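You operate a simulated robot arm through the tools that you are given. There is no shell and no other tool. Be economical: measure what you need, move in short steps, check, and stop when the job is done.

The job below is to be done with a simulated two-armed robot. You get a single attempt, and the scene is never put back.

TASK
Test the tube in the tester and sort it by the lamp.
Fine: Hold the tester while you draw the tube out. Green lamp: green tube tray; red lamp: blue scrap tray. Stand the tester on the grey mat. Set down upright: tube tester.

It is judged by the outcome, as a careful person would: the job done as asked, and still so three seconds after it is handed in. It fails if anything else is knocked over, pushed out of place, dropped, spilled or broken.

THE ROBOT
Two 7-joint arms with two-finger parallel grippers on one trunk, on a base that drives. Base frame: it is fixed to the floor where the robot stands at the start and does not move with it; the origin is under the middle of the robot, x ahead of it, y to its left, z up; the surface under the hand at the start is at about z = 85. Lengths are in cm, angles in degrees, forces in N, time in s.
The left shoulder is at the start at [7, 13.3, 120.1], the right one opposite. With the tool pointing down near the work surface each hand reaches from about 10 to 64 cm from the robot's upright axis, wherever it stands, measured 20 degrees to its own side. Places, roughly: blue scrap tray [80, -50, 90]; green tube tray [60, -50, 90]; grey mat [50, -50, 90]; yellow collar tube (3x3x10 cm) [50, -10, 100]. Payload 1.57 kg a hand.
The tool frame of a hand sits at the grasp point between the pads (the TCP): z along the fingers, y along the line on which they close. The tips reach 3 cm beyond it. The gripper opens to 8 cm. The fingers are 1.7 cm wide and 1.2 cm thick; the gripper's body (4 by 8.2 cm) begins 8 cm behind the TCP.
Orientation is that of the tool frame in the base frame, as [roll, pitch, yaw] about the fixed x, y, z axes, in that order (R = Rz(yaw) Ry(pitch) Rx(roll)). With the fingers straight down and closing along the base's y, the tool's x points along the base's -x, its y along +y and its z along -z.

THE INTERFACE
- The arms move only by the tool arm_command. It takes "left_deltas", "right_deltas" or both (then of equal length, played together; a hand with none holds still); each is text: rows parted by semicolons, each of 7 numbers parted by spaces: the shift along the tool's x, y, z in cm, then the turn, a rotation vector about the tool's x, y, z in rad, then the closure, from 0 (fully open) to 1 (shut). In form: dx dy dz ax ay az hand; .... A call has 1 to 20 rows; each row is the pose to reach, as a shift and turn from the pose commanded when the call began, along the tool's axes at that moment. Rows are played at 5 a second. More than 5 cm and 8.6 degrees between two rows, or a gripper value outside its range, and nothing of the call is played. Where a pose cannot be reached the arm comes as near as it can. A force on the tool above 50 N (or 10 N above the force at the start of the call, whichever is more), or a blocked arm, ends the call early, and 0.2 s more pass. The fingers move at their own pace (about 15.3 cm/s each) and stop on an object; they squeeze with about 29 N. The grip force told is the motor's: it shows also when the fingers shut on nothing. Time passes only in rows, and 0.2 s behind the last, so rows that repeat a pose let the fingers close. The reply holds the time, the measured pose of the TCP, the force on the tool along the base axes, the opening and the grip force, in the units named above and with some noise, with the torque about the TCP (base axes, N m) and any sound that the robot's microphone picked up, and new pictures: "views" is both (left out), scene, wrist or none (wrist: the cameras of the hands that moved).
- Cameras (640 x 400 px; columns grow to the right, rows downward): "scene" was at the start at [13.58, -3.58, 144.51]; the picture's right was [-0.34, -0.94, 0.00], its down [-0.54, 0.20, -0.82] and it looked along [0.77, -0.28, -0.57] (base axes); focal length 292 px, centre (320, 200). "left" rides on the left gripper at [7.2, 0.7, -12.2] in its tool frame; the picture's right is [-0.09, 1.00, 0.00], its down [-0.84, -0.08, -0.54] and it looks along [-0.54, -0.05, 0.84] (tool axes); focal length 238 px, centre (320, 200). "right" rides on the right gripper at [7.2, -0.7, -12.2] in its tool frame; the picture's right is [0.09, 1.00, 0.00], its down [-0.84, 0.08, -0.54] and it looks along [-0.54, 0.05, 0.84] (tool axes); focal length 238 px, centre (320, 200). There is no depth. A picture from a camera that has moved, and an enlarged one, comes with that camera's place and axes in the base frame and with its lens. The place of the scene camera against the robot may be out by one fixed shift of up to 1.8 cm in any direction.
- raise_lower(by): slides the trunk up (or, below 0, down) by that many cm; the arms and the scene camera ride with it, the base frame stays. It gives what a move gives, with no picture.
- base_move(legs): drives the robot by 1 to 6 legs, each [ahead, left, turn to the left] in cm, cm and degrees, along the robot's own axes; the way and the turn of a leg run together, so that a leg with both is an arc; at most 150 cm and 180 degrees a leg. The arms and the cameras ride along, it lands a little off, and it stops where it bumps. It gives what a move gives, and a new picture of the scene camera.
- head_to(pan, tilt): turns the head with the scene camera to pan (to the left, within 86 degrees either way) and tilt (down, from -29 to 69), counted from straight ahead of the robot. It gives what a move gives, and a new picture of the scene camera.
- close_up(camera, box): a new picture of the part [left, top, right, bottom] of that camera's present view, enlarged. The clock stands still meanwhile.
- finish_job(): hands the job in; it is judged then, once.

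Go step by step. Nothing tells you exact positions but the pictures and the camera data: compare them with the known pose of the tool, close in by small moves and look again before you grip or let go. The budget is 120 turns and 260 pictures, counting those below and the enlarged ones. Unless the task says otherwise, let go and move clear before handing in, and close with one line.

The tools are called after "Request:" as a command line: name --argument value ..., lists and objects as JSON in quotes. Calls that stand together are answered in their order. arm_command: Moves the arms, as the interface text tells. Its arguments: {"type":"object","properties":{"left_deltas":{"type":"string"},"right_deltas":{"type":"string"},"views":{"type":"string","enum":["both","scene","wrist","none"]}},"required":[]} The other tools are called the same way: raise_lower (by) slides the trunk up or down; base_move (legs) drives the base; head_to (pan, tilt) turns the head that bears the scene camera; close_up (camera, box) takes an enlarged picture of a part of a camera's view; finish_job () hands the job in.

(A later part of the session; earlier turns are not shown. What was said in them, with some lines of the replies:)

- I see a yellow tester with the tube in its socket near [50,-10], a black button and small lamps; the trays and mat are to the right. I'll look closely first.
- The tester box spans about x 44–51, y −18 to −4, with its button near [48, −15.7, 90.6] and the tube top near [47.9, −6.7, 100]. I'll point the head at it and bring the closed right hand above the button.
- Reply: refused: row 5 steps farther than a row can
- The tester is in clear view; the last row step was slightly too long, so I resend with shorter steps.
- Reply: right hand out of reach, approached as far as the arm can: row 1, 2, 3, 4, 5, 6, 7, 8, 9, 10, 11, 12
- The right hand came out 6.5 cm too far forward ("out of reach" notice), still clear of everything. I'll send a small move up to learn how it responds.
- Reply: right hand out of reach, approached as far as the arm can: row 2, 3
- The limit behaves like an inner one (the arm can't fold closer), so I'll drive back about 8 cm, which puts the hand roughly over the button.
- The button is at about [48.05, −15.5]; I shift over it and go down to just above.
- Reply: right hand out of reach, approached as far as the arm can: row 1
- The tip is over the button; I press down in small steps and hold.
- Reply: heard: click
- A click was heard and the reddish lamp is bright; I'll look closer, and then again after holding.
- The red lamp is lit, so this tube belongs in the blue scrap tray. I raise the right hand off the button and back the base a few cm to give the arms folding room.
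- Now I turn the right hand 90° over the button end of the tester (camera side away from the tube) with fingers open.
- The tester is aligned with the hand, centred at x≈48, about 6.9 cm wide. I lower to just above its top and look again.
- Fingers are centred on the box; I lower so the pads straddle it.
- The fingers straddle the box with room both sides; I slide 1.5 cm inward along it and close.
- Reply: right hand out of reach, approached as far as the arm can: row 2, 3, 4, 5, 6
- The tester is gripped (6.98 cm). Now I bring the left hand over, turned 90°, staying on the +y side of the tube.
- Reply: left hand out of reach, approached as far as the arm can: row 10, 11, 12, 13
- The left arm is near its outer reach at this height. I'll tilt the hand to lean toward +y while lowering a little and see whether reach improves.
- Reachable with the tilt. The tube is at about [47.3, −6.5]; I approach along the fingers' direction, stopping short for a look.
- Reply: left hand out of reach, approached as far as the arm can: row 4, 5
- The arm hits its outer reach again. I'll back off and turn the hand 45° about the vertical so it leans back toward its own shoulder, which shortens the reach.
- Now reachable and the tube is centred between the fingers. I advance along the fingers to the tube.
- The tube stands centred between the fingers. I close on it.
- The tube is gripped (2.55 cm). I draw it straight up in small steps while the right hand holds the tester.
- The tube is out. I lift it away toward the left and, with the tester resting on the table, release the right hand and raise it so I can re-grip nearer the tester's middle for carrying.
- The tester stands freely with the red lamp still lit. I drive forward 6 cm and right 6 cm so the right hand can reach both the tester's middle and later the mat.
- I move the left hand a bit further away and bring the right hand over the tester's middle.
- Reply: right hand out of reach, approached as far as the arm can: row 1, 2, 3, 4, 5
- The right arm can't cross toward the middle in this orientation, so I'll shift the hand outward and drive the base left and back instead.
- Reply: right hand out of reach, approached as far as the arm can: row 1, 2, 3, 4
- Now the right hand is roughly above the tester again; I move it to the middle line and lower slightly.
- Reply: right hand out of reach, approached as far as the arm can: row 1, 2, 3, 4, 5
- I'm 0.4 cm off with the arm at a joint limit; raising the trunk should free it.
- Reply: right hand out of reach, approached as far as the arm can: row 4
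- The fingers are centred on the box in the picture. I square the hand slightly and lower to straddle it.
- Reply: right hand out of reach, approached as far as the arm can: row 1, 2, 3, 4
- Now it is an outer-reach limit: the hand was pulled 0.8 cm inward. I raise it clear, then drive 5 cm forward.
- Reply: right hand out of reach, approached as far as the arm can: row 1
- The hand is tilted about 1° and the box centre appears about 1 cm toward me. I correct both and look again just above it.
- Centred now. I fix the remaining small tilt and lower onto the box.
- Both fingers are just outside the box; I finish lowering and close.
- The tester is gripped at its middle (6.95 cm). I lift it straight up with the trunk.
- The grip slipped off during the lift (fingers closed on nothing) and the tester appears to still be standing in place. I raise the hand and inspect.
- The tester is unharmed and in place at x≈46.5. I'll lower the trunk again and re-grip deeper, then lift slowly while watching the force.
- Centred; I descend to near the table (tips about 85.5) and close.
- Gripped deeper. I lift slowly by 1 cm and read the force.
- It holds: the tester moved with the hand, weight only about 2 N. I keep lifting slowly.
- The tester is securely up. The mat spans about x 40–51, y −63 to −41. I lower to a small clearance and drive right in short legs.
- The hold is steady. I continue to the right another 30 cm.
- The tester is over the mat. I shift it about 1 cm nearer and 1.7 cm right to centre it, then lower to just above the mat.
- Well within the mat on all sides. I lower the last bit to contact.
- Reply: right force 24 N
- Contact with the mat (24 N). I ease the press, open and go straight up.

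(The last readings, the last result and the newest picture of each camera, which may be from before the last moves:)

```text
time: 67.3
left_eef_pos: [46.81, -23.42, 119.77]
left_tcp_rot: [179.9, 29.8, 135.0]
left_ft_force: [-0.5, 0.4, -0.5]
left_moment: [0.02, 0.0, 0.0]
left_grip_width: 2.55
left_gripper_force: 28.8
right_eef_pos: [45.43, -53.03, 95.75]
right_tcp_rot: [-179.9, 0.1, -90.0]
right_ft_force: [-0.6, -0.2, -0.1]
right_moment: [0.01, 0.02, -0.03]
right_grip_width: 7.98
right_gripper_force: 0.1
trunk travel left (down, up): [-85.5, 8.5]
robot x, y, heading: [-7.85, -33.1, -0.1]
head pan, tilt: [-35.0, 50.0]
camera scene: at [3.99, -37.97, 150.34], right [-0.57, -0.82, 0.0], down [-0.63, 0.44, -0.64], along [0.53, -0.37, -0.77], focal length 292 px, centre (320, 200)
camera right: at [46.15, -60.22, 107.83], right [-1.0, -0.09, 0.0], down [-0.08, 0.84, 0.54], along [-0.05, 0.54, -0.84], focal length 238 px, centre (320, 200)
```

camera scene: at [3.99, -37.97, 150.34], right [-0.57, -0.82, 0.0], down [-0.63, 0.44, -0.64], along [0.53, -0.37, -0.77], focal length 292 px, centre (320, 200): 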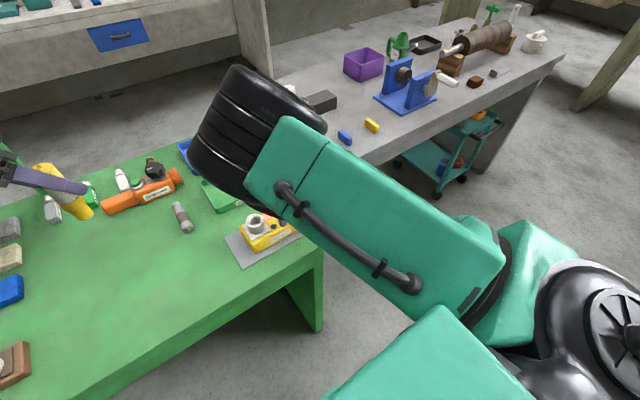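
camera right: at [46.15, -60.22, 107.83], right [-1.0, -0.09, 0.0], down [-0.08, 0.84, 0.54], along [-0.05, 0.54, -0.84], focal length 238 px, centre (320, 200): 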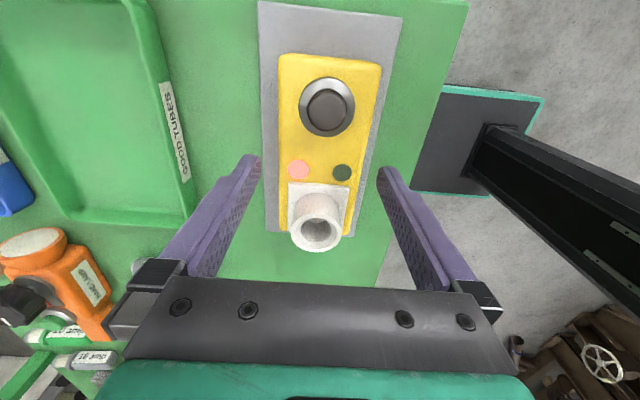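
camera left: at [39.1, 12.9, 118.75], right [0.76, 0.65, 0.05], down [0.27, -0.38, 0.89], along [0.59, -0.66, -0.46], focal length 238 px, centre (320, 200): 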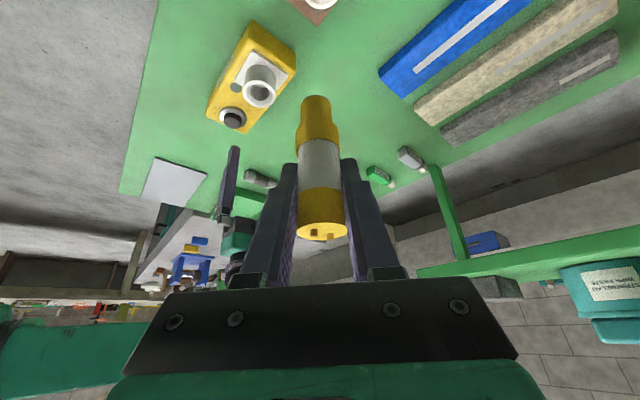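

The tester stands upright, centred on the mat. Now I lift the right hand clear and swing it back and outward so the left can work, then look at the trays.

Request:
arm_command --right_deltas "0 0 -4 0 0 0 0; 0 0 -8 0 0 0 0; 0 0 -12 0 0 0 0; 0 0 -16 0 0 0 0; 3 2 -18 0 0 0 0; 6 4 -19 0 0 0 0; 9 6 -20 0 0 0 0; 9 8 -20 0 0 0 0; 9 8 -20 0 0 0 0" --views "none"

Request:
head_to --pan -10 --tilt 45

```text
time: 69.3
left_eef_pos: [46.83, -23.38, 119.72]
left_tcp_rot: [179.8, 29.7, 135.2]
left_ft_force: [-0.2, -0.1, -1.3]
left_moment: [-0.02, 0.0, 0.03]
left_grip_width: 2.53
left_gripper_force: 29.3
right_eef_pos: [36.75, -62.65, 115.59]
right_tcp_rot: [179.8, 1.3, -91.1]
right_ft_force: [0.4, 0.1, 0.2]
right_moment: [-0.01, -0.05, 0.01]
right_grip_width: 7.98
right_gripper_force: 0.0
trunk travel left (down, up): [-85.5, 8.5]
robot x, y, heading: [-7.54, -33.15, -0.2]
head pan, tilt: [-35.0, 50.0]
```

```text
time: 70.2
left_eef_pos: [46.8, -23.43, 119.76]
left_tcp_rot: [179.9, 29.7, 135.1]
left_ft_force: [0.2, -0.5, -0.8]
left_moment: [-0.02, 0.02, -0.01]
left_grip_width: 2.54
left_gripper_force: 28.8
right_eef_pos: [36.94, -62.48, 115.83]
right_tcp_rot: [-179.9, 1.5, -91.1]
right_ft_force: [0.9, 0.3, -0.3]
right_moment: [0.0, -0.02, -0.01]
right_grip_width: 8.04
right_gripper_force: 0.1
trunk travel left (down, up): [-85.5, 8.5]
robot x, y, heading: [-7.63, -33.15, -0.1]
head pan, tilt: [-10.0, 45.0]
camera scene: at [5.67, -34.98, 151.03], right [-0.18, -0.98, 0.0], down [-0.7, 0.12, -0.71], along [0.7, -0.12, -0.71], focal length 292 px, centre (320, 200)
```

scene: 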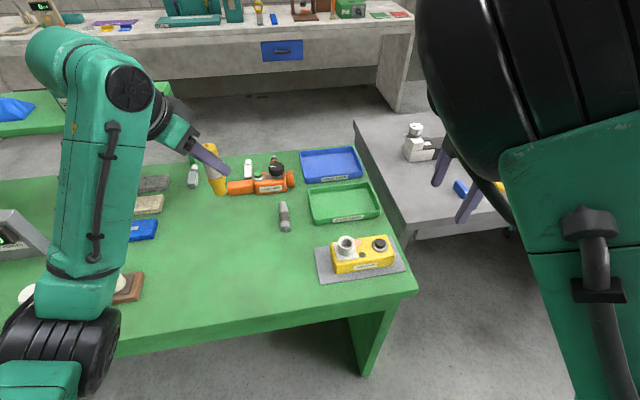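

The blue tray spans about x 76–91, y −44 to −61, beyond reach from here. The chassis is low, and the table's leg panel near [39,−61] must be kept clear, so I drive 6 cm right and forward in stages.

Request:
base_move --legs '[[0, -6, 0], [10, 0, 0]]'

```text
time: 71.9
left_eef_pos: [55.92, -29.2, 120.01]
left_tcp_rot: [179.7, 30.0, 135.0]
left_ft_force: [-0.6, 0.4, -0.3]
left_moment: [0.01, 0.0, 0.04]
left_grip_width: 2.55
left_gripper_force: 29.6
right_eef_pos: [46.01, -68.47, 115.88]
right_tcp_rot: [-179.6, 1.5, -90.8]
right_ft_force: [0.1, -0.2, 0.9]
right_moment: [-0.01, -0.04, 0.0]
right_grip_width: 7.99
right_gripper_force: 0.2
trunk travel left (down, up): [-85.5, 8.5]
robot x, y, heading: [2.08, -39.39, -0.0]
head pan, tilt: [-10.0, 45.0]
camera scene: at [14.72, -40.87, 151.09], right [-0.17, -0.98, 0.0], down [-0.69, 0.12, -0.71], along [0.7, -0.12, -0.7], focal length 292 px, centre (320, 200)
```

scene: 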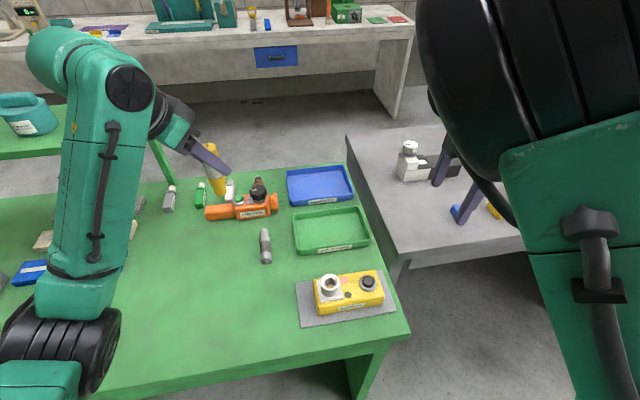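

The way is clear. I drive forward 12 cm more.

Request:
base_move --legs '[[12, 0, 0]]'

Request:
raise_lower --by -8

```text
time: 73.1
left_eef_pos: [67.53, -29.24, 120.1]
left_tcp_rot: [179.7, 29.9, 135.2]
left_ft_force: [-0.7, 0.6, -1.0]
left_moment: [-0.01, 0.04, 0.01]
left_grip_width: 2.53
left_gripper_force: 28.7
right_eef_pos: [57.75, -68.56, 115.95]
right_tcp_rot: [-179.8, 1.8, -90.9]
right_ft_force: [0.2, -0.6, 0.2]
right_moment: [0.0, -0.05, -0.03]
right_grip_width: 8.0
right_gripper_force: 0.0
trunk travel left (down, up): [-85.5, 8.5]
robot x, y, heading: [13.73, -39.03, 0.3]
head pan, tilt: [-10.0, 45.0]
camera scene: at [26.39, -40.86, 151.09], right [-0.17, -0.99, 0.0], down [-0.69, 0.12, -0.71], along [0.7, -0.12, -0.7], focal length 292 px, centre (320, 200)
```

scene: 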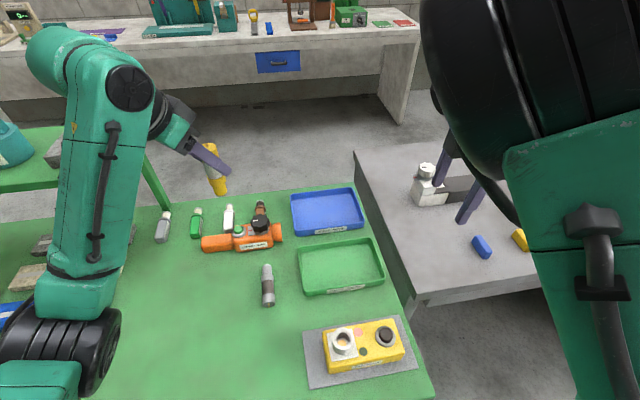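

```text
time: 74.3
left_eef_pos: [67.89, -29.23, 111.89]
left_tcp_rot: [179.8, 29.9, 135.2]
left_ft_force: [-0.7, 0.6, -0.2]
left_moment: [-0.01, 0.01, 0.04]
left_grip_width: 2.54
left_gripper_force: 28.4
right_eef_pos: [58.01, -68.63, 107.83]
right_tcp_rot: [-179.8, 1.8, -91.0]
right_ft_force: [-0.8, 0.0, 0.3]
right_moment: [0.02, -0.03, 0.03]
right_grip_width: 7.99
right_gripper_force: 0.1
trunk travel left (down, up): [-77.5, 16.5]
robot x, y, heading: [13.5, -39.03, -0.1]
head pan, tilt: [-10.0, 45.0]
```

The tube (left hand) must go to about [82, −50] in the blue tray. I move it over there at height.

Request:
arm_command --left_deltas "-2.8 -0.7 2.2 0 0 0 1; -5.6 -1.4 4.5 0 0 0 1; -8.4 -2.1 6.8 0 0 0 1; -11.1 -2.7 9 0 0 0 1; -13.9 -3.4 11.3 0 0 0 1; -16.6 -4.1 13.5 0 0 0 1; -19.4 -4.74 15.8 0 0 0 1; -19.4 -4.74 15.8 0 0 0 1" --views "both"

```text
time: 76.1
left_eef_pos: [78.12, -47.76, 107.71]
left_tcp_rot: [179.8, 29.8, 135.1]
left_ft_force: [0.2, -0.5, -0.9]
left_moment: [-0.01, 0.02, 0.02]
left_grip_width: 2.51
left_gripper_force: 28.8
left hand out of reach, approached as far as the arm can: row 6, 7, 8
right_eef_pos: [58.16, -68.72, 107.76]
right_tcp_rot: [-179.9, 1.9, -91.0]
right_ft_force: [0.6, -0.3, 0.5]
right_moment: [0.02, -0.01, -0.01]
right_grip_width: 7.99
right_gripper_force: 0.0
trunk travel left (down, up): [-77.5, 16.5]
robot x, y, heading: [13.27, -38.89, -0.1]
head pan, tilt: [-10.0, 45.0]
camera scene: at [26.88, -41.02, 143.03], right [-0.17, -0.99, 0.0], down [-0.7, 0.12, -0.71], along [0.7, -0.12, -0.71], focal length 292 px, centre (320, 200)
camera left: at [69.76, -38.6, 114.71], right [0.76, 0.65, 0.05], down [0.27, -0.38, 0.89], along [0.6, -0.66, -0.46], focal length 238 px, centre (320, 200)
```

scene: 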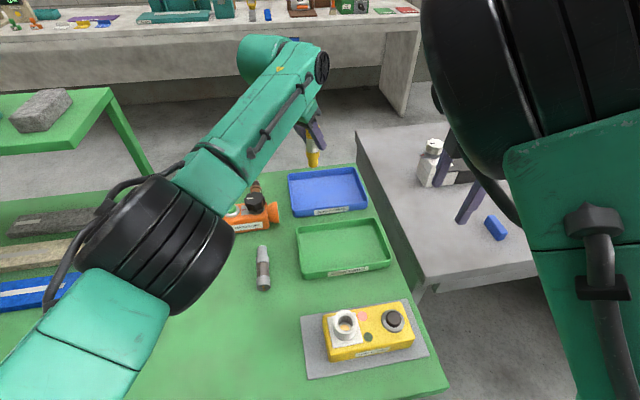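
left: 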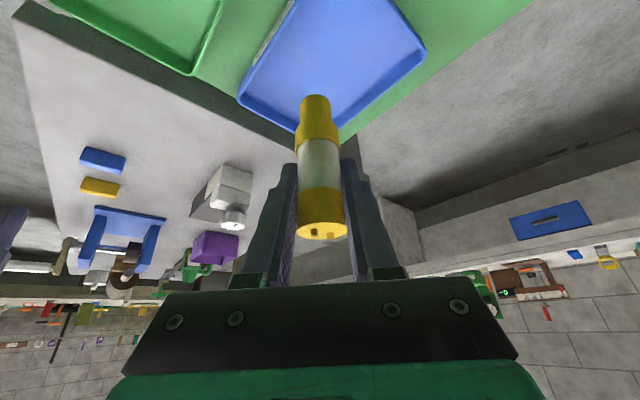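

The tray's near edge is at x≈77 and the tube is at x≈78. I lower a little, which gains reach, and turn the lean toward the shoulder while moving in.

Request:
arm_command --left_deltas "0.4 0.6 1.7 -0.044 0 -0.076 1; 0.85 1.1 3.4 -0.088 0 -0.152 1; 1.3 1.7 5 -0.131 0 -0.227 1; 1.7 2.2 6.76 -0.175 0 -0.303 1; 1.7 2.2 6.76 -0.175 0 -0.303 1" --views "both"

```text
time: 77.3
left_eef_pos: [79.37, -47.18, 101.77]
left_tcp_rot: [179.8, 29.9, 151.9]
left_ft_force: [-0.3, 0.2, -1.3]
left_moment: [-0.01, 0.0, -0.03]
left_grip_width: 2.55
left_gripper_force: 28.7
left hand out of reach, approached as far as the arm can: row 2, 3, 4, 5
right_eef_pos: [58.15, -68.57, 107.83]
right_tcp_rot: [-179.9, 1.8, -91.1]
right_ft_force: [0.8, -0.6, 0.7]
right_moment: [0.01, 0.02, 0.0]
right_grip_width: 8.01
right_gripper_force: 0.0
trunk travel left (down, up): [-77.5, 16.5]
robot x, y, heading: [13.37, -39.63, 0.2]
head pan, tilt: [-10.0, 45.0]
camera scene: at [26.88, -40.92, 143.03], right [-0.17, -0.99, 0.0], down [-0.7, 0.12, -0.71], along [0.7, -0.12, -0.71], focal length 292 px, centre (320, 200)
camera left: at [68.77, -40.82, 108.78], right [0.54, 0.84, 0.05], down [0.36, -0.28, 0.89], along [0.76, -0.46, -0.46], focal length 238 px, centre (320, 200)
```

scene: 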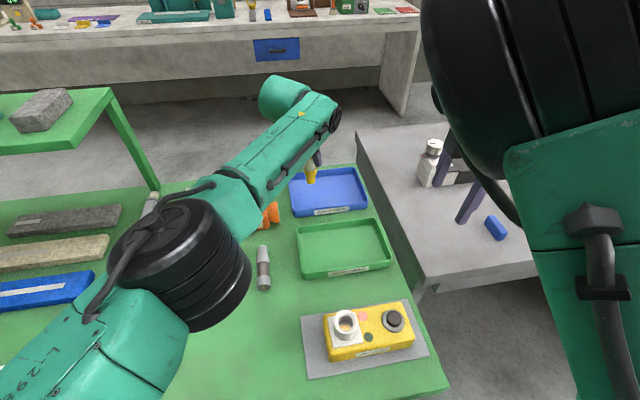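
left: 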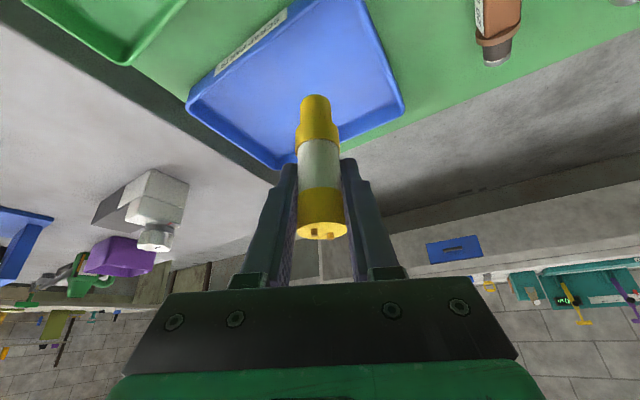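

The tube is already inside the tray outline (near wall x≈76, left wall y≈−42). I continue down toward [81, −48].

Request:
arm_command --left_deltas "0.15 0.1 1.8 0 0 0 1; 0.3 0.2 3.6 0 0 0 1; 0.47 0.28 5.27 0 0 0 1; 0.47 0.28 5.27 0 0 0 1" --views "both"

```text
time: 78.3
left_eef_pos: [79.29, -47.22, 99.87]
left_tcp_rot: [179.8, 29.9, 151.9]
left_ft_force: [-0.5, 0.6, -1.1]
left_moment: [-0.02, -0.02, -0.02]
left_grip_width: 2.53
left_gripper_force: 29.2
left hand out of reach, approached as far as the arm can: row 1, 2, 3, 4
right_eef_pos: [58.13, -68.67, 107.85]
right_tcp_rot: [-179.9, 1.8, -91.0]
right_ft_force: [-0.6, -0.7, -0.9]
right_moment: [0.0, -0.02, -0.01]
right_grip_width: 8.02
right_gripper_force: 0.0
trunk travel left (down, up): [-77.5, 16.5]
robot x, y, heading: [13.46, -39.02, 0.1]
head pan, tilt: [-10.0, 45.0]
camera scene: at [26.91, -40.9, 143.03], right [-0.17, -0.99, 0.0], down [-0.7, 0.12, -0.71], along [0.7, -0.12, -0.71], focal length 292 px, centre (320, 200)
camera left: at [68.81, -40.81, 106.8], right [0.54, 0.84, 0.05], down [0.36, -0.28, 0.89], along [0.76, -0.46, -0.46], focal length 238 px, centre (320, 200)
```

scene: 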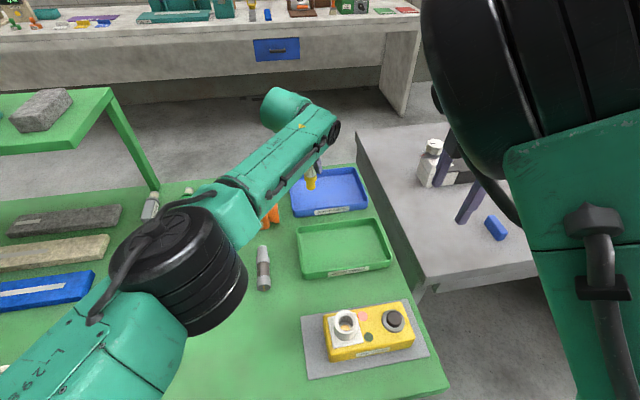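
left: 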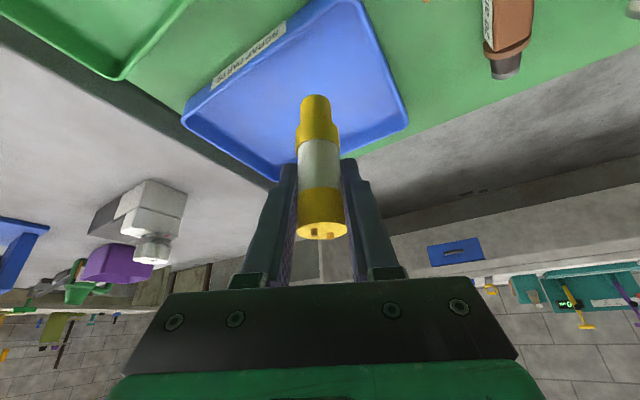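

The arm is at its reach, so I drive forward 2 cm for margin, then lower with the trunk to keep the tube upright and in place.

Request:
base_move --legs '[[2, 0, 0]]'

Request:
raise_lower --by -4

Request:
close_up --camera "left" --box '[100, 0, 500, 250]'

Request:
close_up --camera "scene" --box '[240, 120, 440, 245]'

```text
time: 79.1
left_eef_pos: [80.87, -47.21, 100.12]
left_tcp_rot: [179.7, 30.2, 151.7]
left_ft_force: [-1.7, -0.2, -0.6]
left_moment: [-0.01, -0.05, 0.01]
left_grip_width: 2.53
left_gripper_force: 28.5
right_eef_pos: [59.62, -68.61, 107.93]
right_tcp_rot: [-179.7, 1.8, -91.1]
right_ft_force: [-0.4, -0.2, 0.5]
right_moment: [0.02, -0.07, -0.02]
right_grip_width: 7.98
right_gripper_force: 0.1
trunk travel left (down, up): [-77.5, 16.5]
robot x, y, heading: [14.94, -38.84, 0.3]
head pan, tilt: [-10.0, 45.0]
camera scene: at [28.27, -40.89, 143.09], right [-0.17, -0.99, 0.0], down [-0.69, 0.12, -0.71], along [0.7, -0.12, -0.7], focal length 292 px, centre (320, 200)
```

scene: 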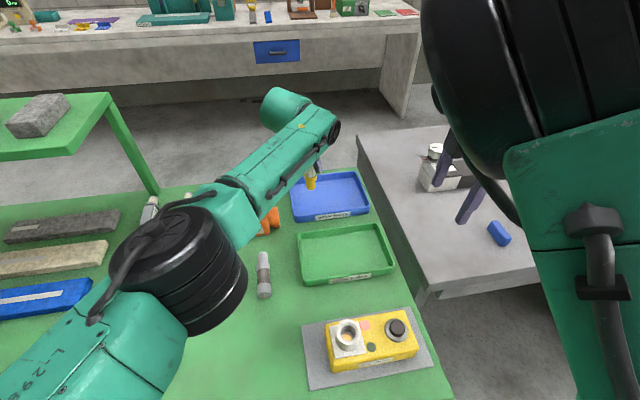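

```text
time: 79.9
left_eef_pos: [81.42, -47.26, 95.92]
left_tcp_rot: [179.8, 29.9, 151.8]
left_ft_force: [-0.2, -0.1, -0.2]
left_moment: [-0.02, 0.01, -0.03]
left_grip_width: 2.52
left_gripper_force: 29.4
right_eef_pos: [60.02, -68.58, 103.69]
right_tcp_rot: [-180.0, 1.9, -91.2]
right_ft_force: [0.4, 0.7, -0.1]
right_moment: [0.01, -0.04, 0.0]
right_grip_width: 7.98
right_gripper_force: 0.1
trunk travel left (down, up): [-73.5, 20.5]
robot x, y, heading: [15.78, -39.2, 0.1]
head pan, tilt: [-10.0, 45.0]
```

```text
1.60 times, centred on (300, 125) of left
camera zoom: at [70.75, -40.82, 102.79], right [0.54, 0.84, 0.05], down [0.36, -0.28, 0.89], along [0.76, -0.46, -0.46], focal length 381 px, centre (352, 320)
```

zoom: 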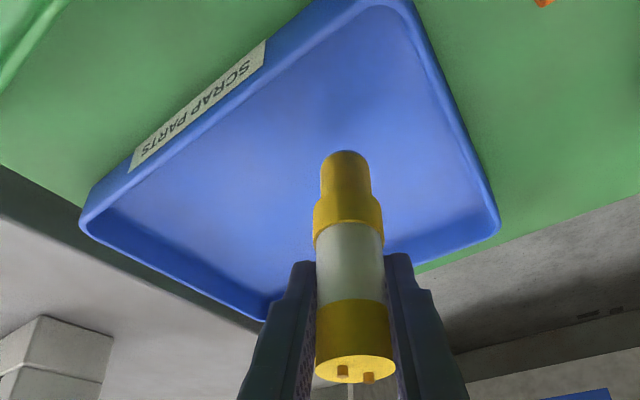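

```text
3.20 times, centred on (340, 182) of scene
camera zoom: at [28.87, -40.89, 139.02], right [-0.17, -0.99, 0.0], down [-0.7, 0.12, -0.71], along [0.7, -0.12, -0.71], focal length 934 px, centre (256, 256)
```

zoom: 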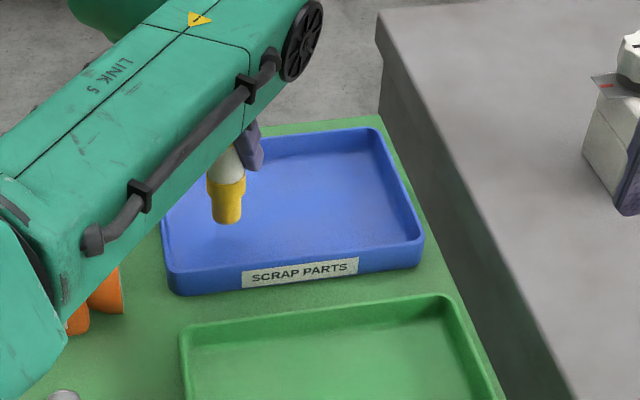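

The tube hangs upright inside the blue tray, about 2 cm above the floor. I lower gradually.

Request:
raise_lower --by -1.5

Request:
raise_lower --by -0.4

Request:
close_up --camera "scene" --box '[270, 150, 370, 212]'

```text
time: 80.5
left_eef_pos: [81.31, -47.23, 94.34]
left_tcp_rot: [179.8, 29.9, 151.8]
left_ft_force: [0.1, -0.4, -1.6]
left_moment: [0.03, 0.02, -0.03]
left_grip_width: 2.53
left_gripper_force: 29.0
right_eef_pos: [60.01, -68.55, 102.38]
right_tcp_rot: [-179.9, 1.9, -91.2]
right_ft_force: [0.0, 0.3, 0.9]
right_moment: [0.0, 0.0, -0.02]
right_grip_width: 7.98
right_gripper_force: 0.1
trunk travel left (down, up): [-72.0, 22.0]
robot x, y, heading: [15.45, -39.03, 0.1]
head pan, tilt: [-10.0, 45.0]
```

```text
time: 81.1
left_eef_pos: [81.21, -47.27, 93.96]
left_tcp_rot: [179.8, 29.9, 151.8]
left_ft_force: [0.4, 0.1, -1.0]
left_moment: [0.0, 0.01, 0.01]
left_grip_width: 2.53
left_gripper_force: 29.1
right_eef_pos: [60.04, -68.65, 101.87]
right_tcp_rot: [-179.9, 1.8, -91.1]
right_ft_force: [0.1, -0.4, 0.3]
right_moment: [-0.03, 0.0, -0.03]
right_grip_width: 8.01
right_gripper_force: 0.0
trunk travel left (down, up): [-71.6, 22.4]
robot x, y, heading: [15.43, -39.18, 0.3]
head pan, tilt: [-10.0, 45.0]
```

```text
6.40 times, centred on (320, 181) of scene
camera zoom: at [28.84, -40.9, 137.13], right [-0.17, -0.99, 0.0], down [-0.7, 0.12, -0.71], along [0.7, -0.12, -0.71], focal length 1869 px, centre (320, 322)
```

zoom: 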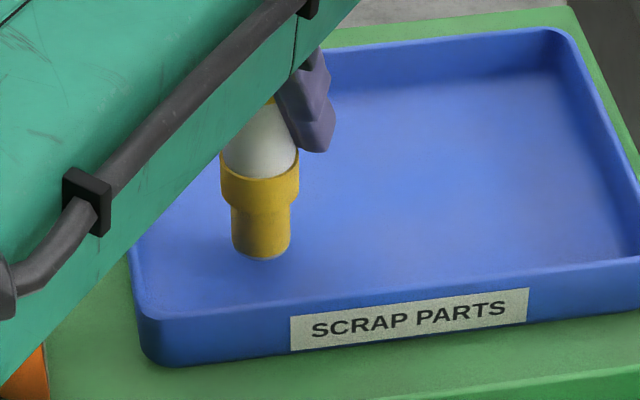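

It is nearly touching; I lower in 0.3 cm steps and watch the force.

Request:
raise_lower --by -0.3

Request:
raise_lower --by -0.2

```text
time: 81.6
left_eef_pos: [81.37, -47.24, 93.63]
left_tcp_rot: [179.8, 30.0, 151.9]
left_ft_force: [-0.8, -1.0, -0.2]
left_moment: [-0.01, 0.0, 0.01]
left_grip_width: 2.55
left_gripper_force: 29.5
right_eef_pos: [60.05, -68.59, 101.54]
right_tcp_rot: [-179.9, 1.9, -91.0]
right_ft_force: [0.0, 0.4, 0.6]
right_moment: [0.01, 0.02, 0.02]
right_grip_width: 8.0
right_gripper_force: 0.1
trunk travel left (down, up): [-71.3, 22.7]
robot x, y, heading: [15.76, -38.98, 0.0]
head pan, tilt: [-10.0, 45.0]
```

```text
time: 82.1
left_eef_pos: [81.35, -47.35, 93.44]
left_tcp_rot: [179.8, 29.9, 152.0]
left_ft_force: [-0.2, 1.1, -0.6]
left_moment: [-0.01, 0.01, -0.01]
left_grip_width: 2.54
left_gripper_force: 29.0
right_eef_pos: [60.15, -68.55, 101.4]
right_tcp_rot: [-179.9, 1.9, -91.0]
right_ft_force: [0.7, 0.7, 0.4]
right_moment: [0.01, -0.01, 0.02]
right_grip_width: 8.01
right_gripper_force: 0.0
trunk travel left (down, up): [-71.1, 22.9]
robot x, y, heading: [15.52, -38.77, 0.1]
head pan, tilt: [-10.0, 45.0]
```

No contact yet; I continue in the same small steps.

Request:
raise_lower --by -0.3

Request:
raise_lower --by -0.2

Request:
close_up --camera "scene" --box '[270, 150, 370, 212]'

```text
time: 82.6
left_eef_pos: [81.25, -47.18, 93.05]
left_tcp_rot: [179.7, 29.9, 151.9]
left_ft_force: [-0.7, 0.9, -0.6]
left_moment: [0.01, 0.02, -0.02]
left_grip_width: 2.51
left_gripper_force: 28.8
right_eef_pos: [60.03, -68.55, 101.06]
right_tcp_rot: [-179.8, 1.9, -91.1]
right_ft_force: [-0.5, -0.7, -0.6]
right_moment: [-0.02, -0.01, -0.02]
right_grip_width: 8.01
right_gripper_force: 0.0
trunk travel left (down, up): [-70.8, 23.2]
robot x, y, heading: [15.35, -38.38, 0.2]
head pan, tilt: [-10.0, 45.0]
```

```text
time: 83.1
left_eef_pos: [81.26, -47.22, 93.1]
left_tcp_rot: [179.7, 30.1, 151.9]
left_ft_force: [0.7, -0.1, 5.3]
left_moment: [-0.01, -0.11, -0.02]
left_grip_width: 2.53
left_gripper_force: 29.3
right_eef_pos: [59.95, -68.51, 100.92]
right_tcp_rot: [-179.8, 1.8, -91.1]
right_ft_force: [0.0, 0.9, -0.5]
right_moment: [0.02, -0.01, -0.03]
right_grip_width: 7.99
right_gripper_force: 0.0
trunk travel left (down, up): [-70.6, 23.4]
robot x, y, heading: [15.41, -38.89, 0.0]
head pan, tilt: [-10.0, 45.0]
```

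```text
6.40 times, centred on (320, 181) of scene
camera zoom: at [28.71, -40.88, 136.15], right [-0.17, -0.99, 0.0], down [-0.7, 0.12, -0.71], along [0.7, -0.12, -0.71], focal length 1869 px, centre (320, 322)
```

zoom: 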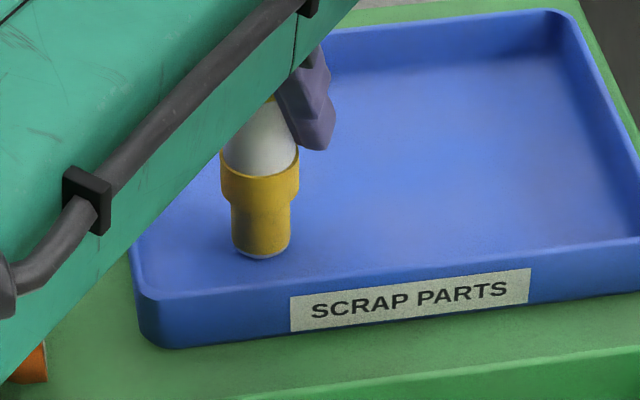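

Contact (about 5 N). I open the fingers and check that the tube stands.

Request:
arm_command --left_deltas "0 0 0 0 0 0 0.6; 0 0 0 0 0 0 0.4; 0 0 0 0 0 0 0.2; 0 0 0 0 0 0 0; 0 0 0 0 0 0 0" --views "wrist"

Request:
close_up --camera "scene" --box '[270, 150, 370, 212]'

```text
time: 84.3
left_eef_pos: [81.12, -47.17, 93.01]
left_tcp_rot: [179.8, 29.9, 151.9]
left_ft_force: [-0.3, -0.7, 1.3]
left_moment: [-0.04, 0.0, 0.04]
left_grip_width: 8.0
left_gripper_force: 0.1
right_eef_pos: [60.06, -68.67, 100.8]
right_tcp_rot: [-179.9, 1.9, -91.1]
right_ft_force: [0.2, -0.1, -0.3]
right_moment: [-0.01, 0.02, -0.02]
right_grip_width: 7.98
right_gripper_force: 0.0
trunk travel left (down, up): [-70.6, 23.4]
robot x, y, heading: [15.58, -38.97, 0.0]
head pan, tilt: [-10.0, 45.0]
camera left: at [70.69, -40.82, 99.93], right [0.54, 0.84, 0.05], down [0.36, -0.28, 0.89], along [0.76, -0.46, -0.46], focal length 238 px, centre (320, 200)
```

left: 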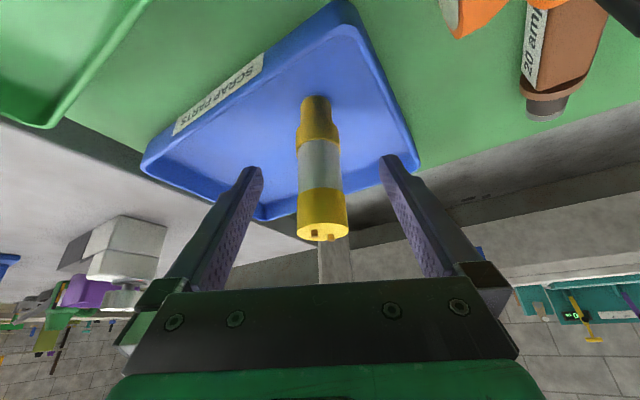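

```text
6.40 times, centred on (320, 181) of scene
camera zoom: at [28.79, -40.89, 136.14], right [-0.17, -0.99, 0.0], down [-0.7, 0.12, -0.71], along [0.7, -0.12, -0.71], focal length 1869 px, centre (320, 322)
```

zoom: 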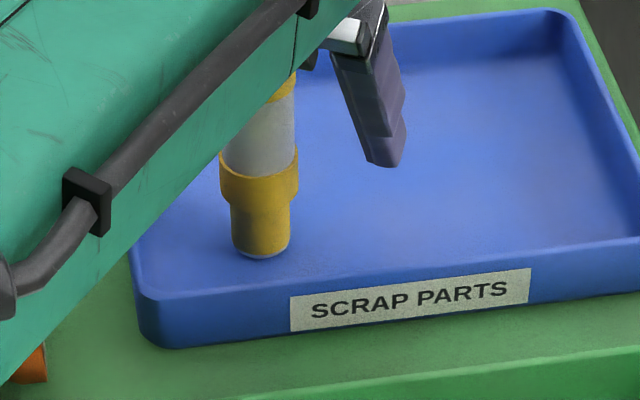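

The tube stands free in the blue tray. I withdraw the hand straight back along its fingers and up.

Request:
arm_command --left_deltas "0 0 -1.5 0 0 0 0; 0 0 -3.5 0 0 0 0; 0 0 -6 0 0 0 0; 0 0 -9 0 0 0 0; 0 0 -12 0 0 0 0; 0 0 -15 0 0 0 0; 0 0 -15 0 0 0 0" --views "both"

```text
time: 85.9
left_eef_pos: [74.68, -43.55, 105.82]
left_tcp_rot: [179.7, 29.8, 151.9]
left_ft_force: [-0.6, -0.6, -0.6]
left_moment: [-0.01, -0.04, -0.02]
left_grip_width: 8.01
left_gripper_force: 0.0
right_eef_pos: [60.0, -68.64, 100.73]
right_tcp_rot: [-179.9, 1.8, -91.1]
right_ft_force: [0.7, 0.5, 0.1]
right_moment: [0.0, -0.04, 0.01]
right_grip_width: 8.01
right_gripper_force: 0.1
trunk travel left (down, up): [-70.6, 23.4]
robot x, y, heading: [15.81, -38.8, -0.0]
head pan, tilt: [-10.0, 45.0]
camera scene: at [28.84, -40.89, 136.13], right [-0.17, -0.99, 0.0], down [-0.7, 0.12, -0.71], along [0.7, -0.12, -0.71], focal length 292 px, centre (320, 200)
camera left: at [64.1, -37.1, 112.8], right [0.54, 0.84, 0.05], down [0.36, -0.28, 0.89], along [0.76, -0.46, -0.46], focal length 238 px, centre (320, 200)
```

scene: 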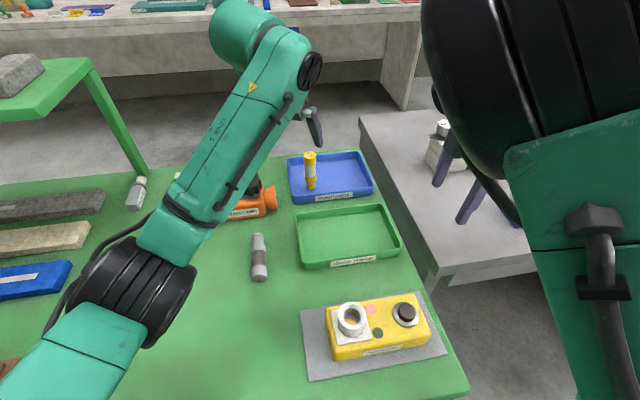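
left: 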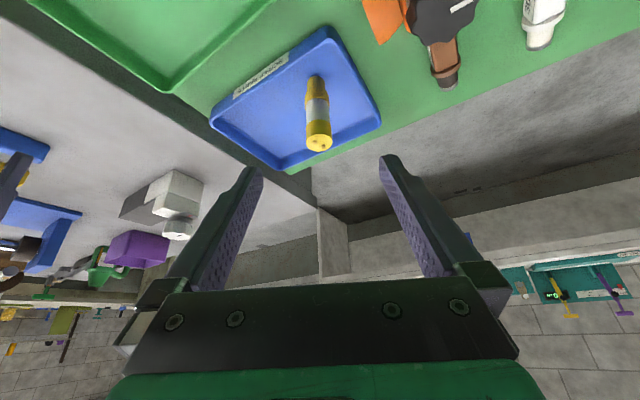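

The tube stands in the blue scrap tray, the tester stands upright on the grey mat, and both hands are clear. I hand in.

Request:
finish_job

```text
The job is handed in.
```

I tested the tube and the lamp came up red, so I stood it in the blue scrap tray. The tester is upright on the grey mat. On my first try at lifting the tester to carry it, the grip slipped off. The tester stayed standing on the table, and a deeper grip held.
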